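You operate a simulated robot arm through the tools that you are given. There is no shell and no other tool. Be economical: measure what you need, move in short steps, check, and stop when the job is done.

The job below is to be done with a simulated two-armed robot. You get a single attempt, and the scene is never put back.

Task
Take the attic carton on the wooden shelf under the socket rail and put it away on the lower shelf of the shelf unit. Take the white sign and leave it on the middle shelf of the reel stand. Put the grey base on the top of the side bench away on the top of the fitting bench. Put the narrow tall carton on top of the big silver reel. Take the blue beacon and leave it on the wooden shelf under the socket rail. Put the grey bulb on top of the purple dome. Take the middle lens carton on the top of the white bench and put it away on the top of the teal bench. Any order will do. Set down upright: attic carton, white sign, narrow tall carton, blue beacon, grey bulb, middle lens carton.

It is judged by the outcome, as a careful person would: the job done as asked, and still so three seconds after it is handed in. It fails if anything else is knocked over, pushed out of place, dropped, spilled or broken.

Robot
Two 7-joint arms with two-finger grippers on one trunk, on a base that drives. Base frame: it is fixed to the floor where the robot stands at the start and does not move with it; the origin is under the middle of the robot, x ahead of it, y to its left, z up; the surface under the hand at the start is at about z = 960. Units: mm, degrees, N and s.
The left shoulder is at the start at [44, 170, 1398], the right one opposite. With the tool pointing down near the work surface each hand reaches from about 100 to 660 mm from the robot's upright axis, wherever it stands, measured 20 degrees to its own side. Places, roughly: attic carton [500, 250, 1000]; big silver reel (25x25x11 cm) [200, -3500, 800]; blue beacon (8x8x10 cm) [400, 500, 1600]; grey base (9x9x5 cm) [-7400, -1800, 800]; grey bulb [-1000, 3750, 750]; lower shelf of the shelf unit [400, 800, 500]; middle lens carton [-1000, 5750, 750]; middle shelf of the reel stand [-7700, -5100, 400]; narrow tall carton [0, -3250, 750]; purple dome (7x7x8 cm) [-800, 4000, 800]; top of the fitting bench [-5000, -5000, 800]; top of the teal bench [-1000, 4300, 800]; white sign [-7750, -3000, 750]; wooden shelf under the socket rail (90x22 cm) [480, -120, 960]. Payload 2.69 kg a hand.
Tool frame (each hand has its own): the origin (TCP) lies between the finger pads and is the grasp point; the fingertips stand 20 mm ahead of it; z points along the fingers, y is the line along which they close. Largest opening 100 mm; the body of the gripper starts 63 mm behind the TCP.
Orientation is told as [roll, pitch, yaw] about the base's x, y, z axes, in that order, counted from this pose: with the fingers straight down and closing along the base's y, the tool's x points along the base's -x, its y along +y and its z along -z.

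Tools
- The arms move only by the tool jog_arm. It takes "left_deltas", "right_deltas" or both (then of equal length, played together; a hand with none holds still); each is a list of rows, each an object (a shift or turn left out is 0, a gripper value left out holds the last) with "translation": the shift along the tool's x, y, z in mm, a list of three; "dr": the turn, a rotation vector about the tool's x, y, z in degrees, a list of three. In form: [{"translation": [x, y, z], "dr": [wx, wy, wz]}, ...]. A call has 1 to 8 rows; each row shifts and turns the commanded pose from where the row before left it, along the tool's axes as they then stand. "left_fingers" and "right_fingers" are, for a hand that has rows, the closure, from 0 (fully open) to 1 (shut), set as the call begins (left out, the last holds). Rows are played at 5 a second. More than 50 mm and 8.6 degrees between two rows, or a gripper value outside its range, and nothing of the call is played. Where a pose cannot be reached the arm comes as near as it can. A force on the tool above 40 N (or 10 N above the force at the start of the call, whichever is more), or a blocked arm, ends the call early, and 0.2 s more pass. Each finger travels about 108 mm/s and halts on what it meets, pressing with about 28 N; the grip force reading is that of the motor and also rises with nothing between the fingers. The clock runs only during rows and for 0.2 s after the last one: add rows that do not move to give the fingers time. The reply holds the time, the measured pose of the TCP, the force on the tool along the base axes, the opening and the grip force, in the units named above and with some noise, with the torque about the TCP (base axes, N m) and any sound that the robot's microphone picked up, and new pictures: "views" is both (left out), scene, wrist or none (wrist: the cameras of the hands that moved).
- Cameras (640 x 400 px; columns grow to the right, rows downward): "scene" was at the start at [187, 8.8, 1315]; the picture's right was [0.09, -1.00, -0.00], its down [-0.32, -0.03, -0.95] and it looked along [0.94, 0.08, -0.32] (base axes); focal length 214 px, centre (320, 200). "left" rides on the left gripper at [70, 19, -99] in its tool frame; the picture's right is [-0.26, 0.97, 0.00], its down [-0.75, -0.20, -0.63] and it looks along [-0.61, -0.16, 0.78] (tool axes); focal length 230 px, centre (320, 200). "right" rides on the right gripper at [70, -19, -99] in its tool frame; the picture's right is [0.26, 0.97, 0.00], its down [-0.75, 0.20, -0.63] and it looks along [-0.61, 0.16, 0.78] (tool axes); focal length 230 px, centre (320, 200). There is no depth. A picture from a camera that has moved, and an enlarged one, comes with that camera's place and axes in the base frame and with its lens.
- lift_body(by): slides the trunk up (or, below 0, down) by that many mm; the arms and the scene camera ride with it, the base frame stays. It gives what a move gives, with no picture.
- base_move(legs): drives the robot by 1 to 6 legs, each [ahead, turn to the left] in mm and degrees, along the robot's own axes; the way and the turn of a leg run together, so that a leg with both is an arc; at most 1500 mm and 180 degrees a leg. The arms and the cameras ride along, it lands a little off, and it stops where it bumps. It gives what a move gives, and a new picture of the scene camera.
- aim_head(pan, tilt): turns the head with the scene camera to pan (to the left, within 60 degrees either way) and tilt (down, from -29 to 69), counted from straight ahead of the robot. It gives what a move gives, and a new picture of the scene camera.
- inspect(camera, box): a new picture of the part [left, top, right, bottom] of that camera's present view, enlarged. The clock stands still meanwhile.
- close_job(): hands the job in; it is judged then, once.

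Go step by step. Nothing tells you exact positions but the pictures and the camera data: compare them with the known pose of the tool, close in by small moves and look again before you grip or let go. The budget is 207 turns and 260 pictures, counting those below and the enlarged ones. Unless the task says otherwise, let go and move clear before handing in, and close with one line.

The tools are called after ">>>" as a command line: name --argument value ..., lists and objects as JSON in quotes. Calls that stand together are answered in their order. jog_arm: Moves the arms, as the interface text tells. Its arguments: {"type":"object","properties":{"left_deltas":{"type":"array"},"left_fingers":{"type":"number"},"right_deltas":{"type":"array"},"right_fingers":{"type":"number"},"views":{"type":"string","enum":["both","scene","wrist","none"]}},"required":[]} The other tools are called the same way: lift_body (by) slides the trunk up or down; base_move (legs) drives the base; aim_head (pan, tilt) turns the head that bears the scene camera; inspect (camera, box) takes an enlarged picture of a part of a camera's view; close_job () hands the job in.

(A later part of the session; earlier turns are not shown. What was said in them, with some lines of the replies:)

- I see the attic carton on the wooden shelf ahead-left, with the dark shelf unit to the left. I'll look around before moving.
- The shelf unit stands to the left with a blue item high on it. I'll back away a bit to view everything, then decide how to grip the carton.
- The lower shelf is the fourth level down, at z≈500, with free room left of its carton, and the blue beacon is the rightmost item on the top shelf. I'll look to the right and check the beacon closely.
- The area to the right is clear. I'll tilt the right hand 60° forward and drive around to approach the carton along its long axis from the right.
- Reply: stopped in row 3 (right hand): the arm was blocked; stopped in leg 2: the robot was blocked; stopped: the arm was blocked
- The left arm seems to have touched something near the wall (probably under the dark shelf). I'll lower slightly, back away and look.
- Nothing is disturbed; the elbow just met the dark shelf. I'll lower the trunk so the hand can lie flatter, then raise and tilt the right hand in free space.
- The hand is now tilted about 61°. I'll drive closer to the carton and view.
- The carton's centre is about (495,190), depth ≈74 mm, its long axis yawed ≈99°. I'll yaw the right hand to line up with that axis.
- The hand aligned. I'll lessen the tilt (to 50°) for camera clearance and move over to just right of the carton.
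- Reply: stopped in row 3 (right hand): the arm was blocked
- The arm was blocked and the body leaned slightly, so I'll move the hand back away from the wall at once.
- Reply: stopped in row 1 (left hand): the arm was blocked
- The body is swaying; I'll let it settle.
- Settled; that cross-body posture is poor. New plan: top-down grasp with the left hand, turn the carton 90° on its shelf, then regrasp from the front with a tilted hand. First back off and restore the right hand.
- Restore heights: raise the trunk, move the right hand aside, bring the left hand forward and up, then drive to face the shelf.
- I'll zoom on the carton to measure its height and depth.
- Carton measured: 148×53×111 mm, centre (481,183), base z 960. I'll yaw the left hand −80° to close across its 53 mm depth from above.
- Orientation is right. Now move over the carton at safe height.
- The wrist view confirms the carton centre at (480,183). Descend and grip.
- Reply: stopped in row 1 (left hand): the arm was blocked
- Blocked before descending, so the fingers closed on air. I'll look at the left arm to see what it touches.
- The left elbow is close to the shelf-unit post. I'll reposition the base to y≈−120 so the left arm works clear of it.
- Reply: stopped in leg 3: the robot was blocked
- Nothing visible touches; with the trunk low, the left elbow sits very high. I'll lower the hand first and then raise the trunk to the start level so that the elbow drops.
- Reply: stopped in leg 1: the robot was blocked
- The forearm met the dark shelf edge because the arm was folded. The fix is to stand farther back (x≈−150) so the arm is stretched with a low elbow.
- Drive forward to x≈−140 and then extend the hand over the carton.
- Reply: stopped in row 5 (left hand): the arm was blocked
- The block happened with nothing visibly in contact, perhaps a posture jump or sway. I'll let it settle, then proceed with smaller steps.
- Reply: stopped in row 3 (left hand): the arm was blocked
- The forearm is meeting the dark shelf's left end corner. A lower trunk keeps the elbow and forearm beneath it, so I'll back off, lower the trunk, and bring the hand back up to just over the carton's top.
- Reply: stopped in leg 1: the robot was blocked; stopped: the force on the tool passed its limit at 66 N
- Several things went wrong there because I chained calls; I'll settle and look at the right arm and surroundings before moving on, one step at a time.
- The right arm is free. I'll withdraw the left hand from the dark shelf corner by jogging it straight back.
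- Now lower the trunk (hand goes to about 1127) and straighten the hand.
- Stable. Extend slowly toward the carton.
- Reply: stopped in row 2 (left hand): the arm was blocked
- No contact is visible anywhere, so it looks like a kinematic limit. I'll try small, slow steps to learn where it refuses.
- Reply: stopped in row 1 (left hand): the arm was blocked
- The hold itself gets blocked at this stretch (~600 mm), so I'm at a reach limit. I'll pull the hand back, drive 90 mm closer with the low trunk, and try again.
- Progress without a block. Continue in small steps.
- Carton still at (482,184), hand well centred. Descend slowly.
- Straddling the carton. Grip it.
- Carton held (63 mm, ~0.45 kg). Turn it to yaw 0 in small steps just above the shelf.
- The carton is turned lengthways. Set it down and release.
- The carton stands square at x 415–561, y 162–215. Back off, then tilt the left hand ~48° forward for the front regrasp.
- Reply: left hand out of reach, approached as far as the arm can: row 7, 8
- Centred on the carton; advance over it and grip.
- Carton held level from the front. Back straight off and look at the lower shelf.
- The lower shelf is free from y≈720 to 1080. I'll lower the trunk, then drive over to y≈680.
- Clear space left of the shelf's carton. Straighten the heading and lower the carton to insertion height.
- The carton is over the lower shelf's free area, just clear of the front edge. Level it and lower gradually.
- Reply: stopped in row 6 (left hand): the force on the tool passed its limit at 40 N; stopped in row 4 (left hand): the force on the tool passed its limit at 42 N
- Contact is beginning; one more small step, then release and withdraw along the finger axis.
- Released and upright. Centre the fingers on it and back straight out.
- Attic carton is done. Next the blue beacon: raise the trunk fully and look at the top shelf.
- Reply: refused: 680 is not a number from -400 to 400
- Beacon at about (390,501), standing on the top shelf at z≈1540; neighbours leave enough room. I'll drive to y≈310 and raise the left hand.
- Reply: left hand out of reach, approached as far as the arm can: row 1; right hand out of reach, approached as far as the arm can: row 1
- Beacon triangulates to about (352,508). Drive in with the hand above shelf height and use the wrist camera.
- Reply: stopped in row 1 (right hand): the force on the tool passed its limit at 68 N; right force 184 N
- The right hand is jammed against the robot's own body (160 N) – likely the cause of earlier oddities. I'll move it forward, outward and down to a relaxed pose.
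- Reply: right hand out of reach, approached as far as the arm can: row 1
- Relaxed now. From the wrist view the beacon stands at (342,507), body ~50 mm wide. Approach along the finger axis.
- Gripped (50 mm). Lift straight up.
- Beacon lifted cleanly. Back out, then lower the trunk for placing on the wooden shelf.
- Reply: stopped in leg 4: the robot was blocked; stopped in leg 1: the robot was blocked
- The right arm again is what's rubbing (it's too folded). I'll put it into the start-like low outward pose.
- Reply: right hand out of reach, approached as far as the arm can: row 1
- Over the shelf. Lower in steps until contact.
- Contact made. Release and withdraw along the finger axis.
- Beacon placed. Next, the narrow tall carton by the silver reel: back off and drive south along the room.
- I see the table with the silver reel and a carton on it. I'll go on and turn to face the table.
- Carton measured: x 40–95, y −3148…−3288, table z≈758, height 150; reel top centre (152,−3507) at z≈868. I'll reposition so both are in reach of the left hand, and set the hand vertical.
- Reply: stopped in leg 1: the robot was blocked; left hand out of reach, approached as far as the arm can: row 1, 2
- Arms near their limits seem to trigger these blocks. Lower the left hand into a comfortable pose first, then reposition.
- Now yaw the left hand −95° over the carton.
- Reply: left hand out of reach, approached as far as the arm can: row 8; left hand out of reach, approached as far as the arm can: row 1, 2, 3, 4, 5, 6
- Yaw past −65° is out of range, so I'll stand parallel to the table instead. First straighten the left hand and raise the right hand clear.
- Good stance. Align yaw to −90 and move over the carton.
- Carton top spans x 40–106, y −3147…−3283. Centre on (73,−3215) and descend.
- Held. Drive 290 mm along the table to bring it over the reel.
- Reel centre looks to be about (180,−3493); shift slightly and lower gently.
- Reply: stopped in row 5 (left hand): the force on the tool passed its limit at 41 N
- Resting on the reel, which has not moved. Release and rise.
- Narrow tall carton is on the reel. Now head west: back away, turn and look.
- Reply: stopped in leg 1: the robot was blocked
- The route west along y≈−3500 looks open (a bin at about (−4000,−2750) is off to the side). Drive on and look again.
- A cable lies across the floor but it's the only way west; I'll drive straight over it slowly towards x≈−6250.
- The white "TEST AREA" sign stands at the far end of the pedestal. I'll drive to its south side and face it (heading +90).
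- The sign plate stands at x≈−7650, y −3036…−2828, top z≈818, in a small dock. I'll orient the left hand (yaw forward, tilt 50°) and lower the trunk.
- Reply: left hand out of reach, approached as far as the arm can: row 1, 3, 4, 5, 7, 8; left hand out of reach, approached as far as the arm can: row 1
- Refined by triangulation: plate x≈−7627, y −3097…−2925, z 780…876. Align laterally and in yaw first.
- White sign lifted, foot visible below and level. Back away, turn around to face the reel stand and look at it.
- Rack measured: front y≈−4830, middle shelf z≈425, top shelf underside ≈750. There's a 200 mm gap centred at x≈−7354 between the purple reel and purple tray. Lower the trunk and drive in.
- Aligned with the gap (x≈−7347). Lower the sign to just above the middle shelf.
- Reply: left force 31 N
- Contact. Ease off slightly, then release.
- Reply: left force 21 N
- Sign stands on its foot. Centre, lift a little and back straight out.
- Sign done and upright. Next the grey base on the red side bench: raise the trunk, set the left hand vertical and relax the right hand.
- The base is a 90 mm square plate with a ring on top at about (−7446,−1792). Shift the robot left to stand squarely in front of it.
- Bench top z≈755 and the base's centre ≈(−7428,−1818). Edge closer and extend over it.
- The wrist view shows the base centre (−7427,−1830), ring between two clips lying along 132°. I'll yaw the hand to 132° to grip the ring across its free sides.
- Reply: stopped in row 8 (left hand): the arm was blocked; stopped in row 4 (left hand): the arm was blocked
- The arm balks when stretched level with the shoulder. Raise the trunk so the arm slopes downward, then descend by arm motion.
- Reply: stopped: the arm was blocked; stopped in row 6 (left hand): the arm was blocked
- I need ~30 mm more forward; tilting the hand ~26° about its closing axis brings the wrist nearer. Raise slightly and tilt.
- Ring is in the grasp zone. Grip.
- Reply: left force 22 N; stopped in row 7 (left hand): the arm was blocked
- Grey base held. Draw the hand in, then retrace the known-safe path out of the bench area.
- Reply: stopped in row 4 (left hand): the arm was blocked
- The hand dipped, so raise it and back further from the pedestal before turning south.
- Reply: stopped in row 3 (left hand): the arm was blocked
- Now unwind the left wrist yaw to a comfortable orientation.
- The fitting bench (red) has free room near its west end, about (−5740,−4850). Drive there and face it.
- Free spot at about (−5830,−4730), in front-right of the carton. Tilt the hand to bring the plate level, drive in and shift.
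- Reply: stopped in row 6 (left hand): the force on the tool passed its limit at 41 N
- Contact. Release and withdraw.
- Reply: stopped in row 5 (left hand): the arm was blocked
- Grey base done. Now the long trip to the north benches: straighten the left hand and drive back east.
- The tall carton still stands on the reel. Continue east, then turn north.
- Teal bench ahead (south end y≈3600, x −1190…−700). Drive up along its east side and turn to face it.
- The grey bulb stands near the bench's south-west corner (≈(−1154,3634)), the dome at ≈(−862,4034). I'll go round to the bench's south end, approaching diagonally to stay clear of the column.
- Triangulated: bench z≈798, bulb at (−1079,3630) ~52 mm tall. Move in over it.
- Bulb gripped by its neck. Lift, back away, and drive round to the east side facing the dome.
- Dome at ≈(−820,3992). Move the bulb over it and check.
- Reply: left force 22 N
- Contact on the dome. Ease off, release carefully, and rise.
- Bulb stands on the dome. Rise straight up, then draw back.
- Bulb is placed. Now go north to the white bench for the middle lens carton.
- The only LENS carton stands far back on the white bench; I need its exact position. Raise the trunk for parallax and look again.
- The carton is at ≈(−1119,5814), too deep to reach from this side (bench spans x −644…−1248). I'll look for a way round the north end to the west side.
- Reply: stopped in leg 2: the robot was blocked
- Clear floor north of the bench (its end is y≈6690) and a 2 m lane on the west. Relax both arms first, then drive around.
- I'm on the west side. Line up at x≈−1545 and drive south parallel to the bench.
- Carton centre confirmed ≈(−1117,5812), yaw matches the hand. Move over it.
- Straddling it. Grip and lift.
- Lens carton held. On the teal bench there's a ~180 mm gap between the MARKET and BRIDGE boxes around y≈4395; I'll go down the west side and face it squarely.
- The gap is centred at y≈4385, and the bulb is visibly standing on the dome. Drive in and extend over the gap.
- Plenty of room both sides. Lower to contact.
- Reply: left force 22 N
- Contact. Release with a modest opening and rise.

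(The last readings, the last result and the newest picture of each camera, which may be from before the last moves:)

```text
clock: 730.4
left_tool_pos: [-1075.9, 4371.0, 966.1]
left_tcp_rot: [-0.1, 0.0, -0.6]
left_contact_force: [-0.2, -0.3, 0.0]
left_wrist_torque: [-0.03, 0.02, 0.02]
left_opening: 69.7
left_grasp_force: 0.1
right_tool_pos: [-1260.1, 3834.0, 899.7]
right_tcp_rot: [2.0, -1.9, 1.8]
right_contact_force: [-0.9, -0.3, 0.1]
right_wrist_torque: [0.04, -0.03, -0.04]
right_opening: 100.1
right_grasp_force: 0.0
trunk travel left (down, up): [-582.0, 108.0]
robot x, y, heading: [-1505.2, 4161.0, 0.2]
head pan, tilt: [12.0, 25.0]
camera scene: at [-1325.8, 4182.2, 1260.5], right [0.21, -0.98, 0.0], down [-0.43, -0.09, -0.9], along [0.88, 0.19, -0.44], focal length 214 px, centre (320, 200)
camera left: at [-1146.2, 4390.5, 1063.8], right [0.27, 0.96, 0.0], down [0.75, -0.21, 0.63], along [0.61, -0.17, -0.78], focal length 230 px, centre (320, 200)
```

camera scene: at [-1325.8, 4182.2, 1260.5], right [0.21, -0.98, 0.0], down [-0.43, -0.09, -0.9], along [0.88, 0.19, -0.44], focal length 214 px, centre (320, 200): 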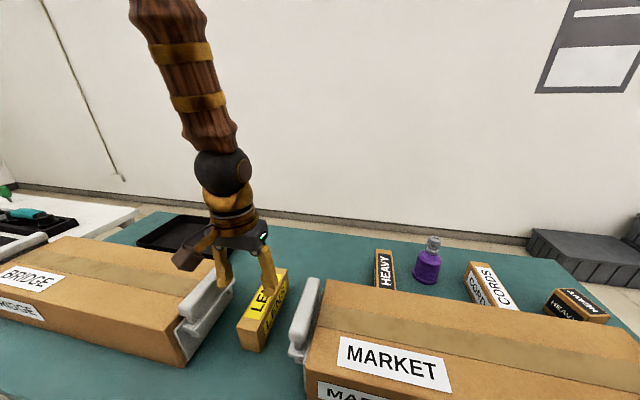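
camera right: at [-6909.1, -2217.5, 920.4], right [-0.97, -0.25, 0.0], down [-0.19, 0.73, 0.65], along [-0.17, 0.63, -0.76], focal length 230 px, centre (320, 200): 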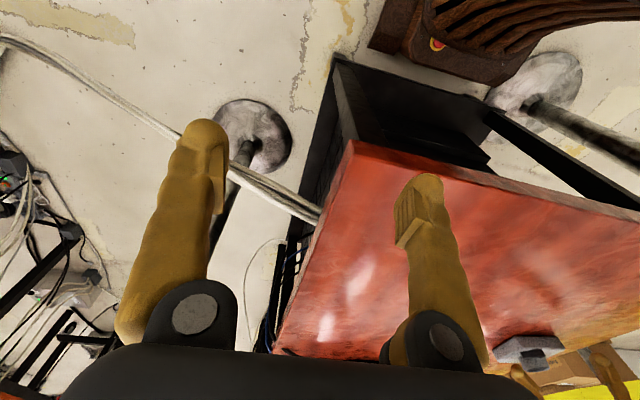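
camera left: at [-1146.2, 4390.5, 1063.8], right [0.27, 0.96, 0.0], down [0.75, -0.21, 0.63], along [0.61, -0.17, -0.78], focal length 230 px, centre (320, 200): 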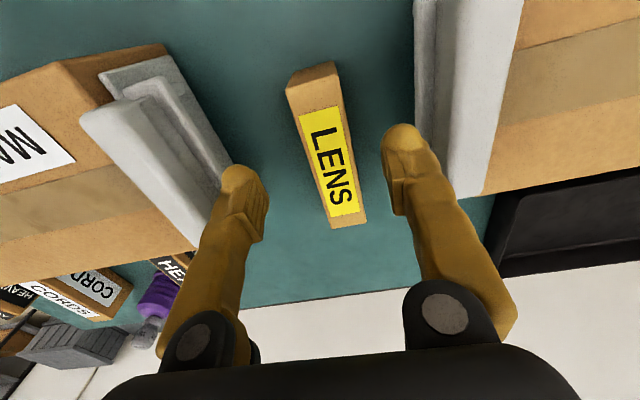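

All items are placed; the lens carton stands upright on the teal bench. Back clear and hand in.

>>> jog_arm --left_deltas '[{"translation": [0, 0, -25]}, {"translation": [20, 0, -25]}, {}]' --views "none"

>>> base_move --legs '[[-300, 0]]'

```text
clock: 731.1
left_tool_pos: [-1096.6, 4373.6, 1016.1]
left_tcp_rot: [0.0, 0.2, -0.6]
left_contact_force: [-0.6, 0.0, 0.8]
left_wrist_torque: [0.0, -0.01, 0.0]
left_opening: 70.0
left_grasp_force: 0.0
right_tool_pos: [-1259.9, 3834.4, 900.0]
right_tcp_rot: [1.9, -1.8, 1.6]
right_contact_force: [0.0, 0.0, 0.2]
right_wrist_torque: [0.01, 0.03, 0.01]
right_opening: 100.1
right_grasp_force: 0.2
trunk travel left (down, up): [-582.0, 108.0]
robot x, y, heading: [-1506.7, 4165.3, 0.1]
head pan, tilt: [12.0, 25.0]
```

```text
clock: 733.2
left_tool_pos: [-1393.3, 4374.8, 1015.5]
left_tcp_rot: [-0.2, -0.1, -0.2]
left_contact_force: [-0.7, -0.6, 0.2]
left_wrist_torque: [0.0, -0.04, -0.03]
left_opening: 70.0
left_grasp_force: 0.0
right_tool_pos: [-1552.9, 3834.3, 899.9]
right_tcp_rot: [1.9, -2.0, 2.1]
right_contact_force: [0.1, -0.6, -0.1]
right_wrist_torque: [-0.01, -0.05, -0.01]
right_opening: 99.9
right_grasp_force: 0.1
trunk travel left (down, up): [-582.0, 108.0]
robot x, y, heading: [-1802.2, 4160.7, 0.3]
head pan, tilt: [12.0, 25.0]
camera scene: at [-1621.4, 4181.2, 1260.7], right [0.22, -0.98, 0.0], down [-0.43, -0.09, -0.9], along [0.88, 0.2, -0.44], focal length 214 px, centre (320, 200)
```

scene: 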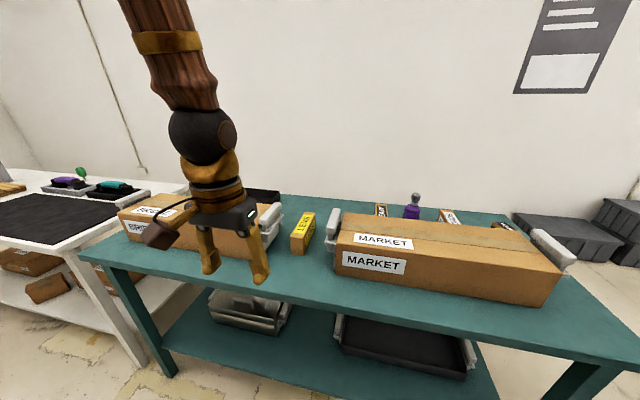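

The robot is clear of the bench and all seven items are set down where asked, so I'm handing the job in.

>>> close_job

```text
The job is handed in.
```

All seven items were set down where you asked, with the six upright ones upright as last seen, and the job is handed in. I didn't go back to re-check every item, and the robot bumped fixed shelving and pressed briefly on the attic carton along the way, but I saw nothing moved or knocked over.
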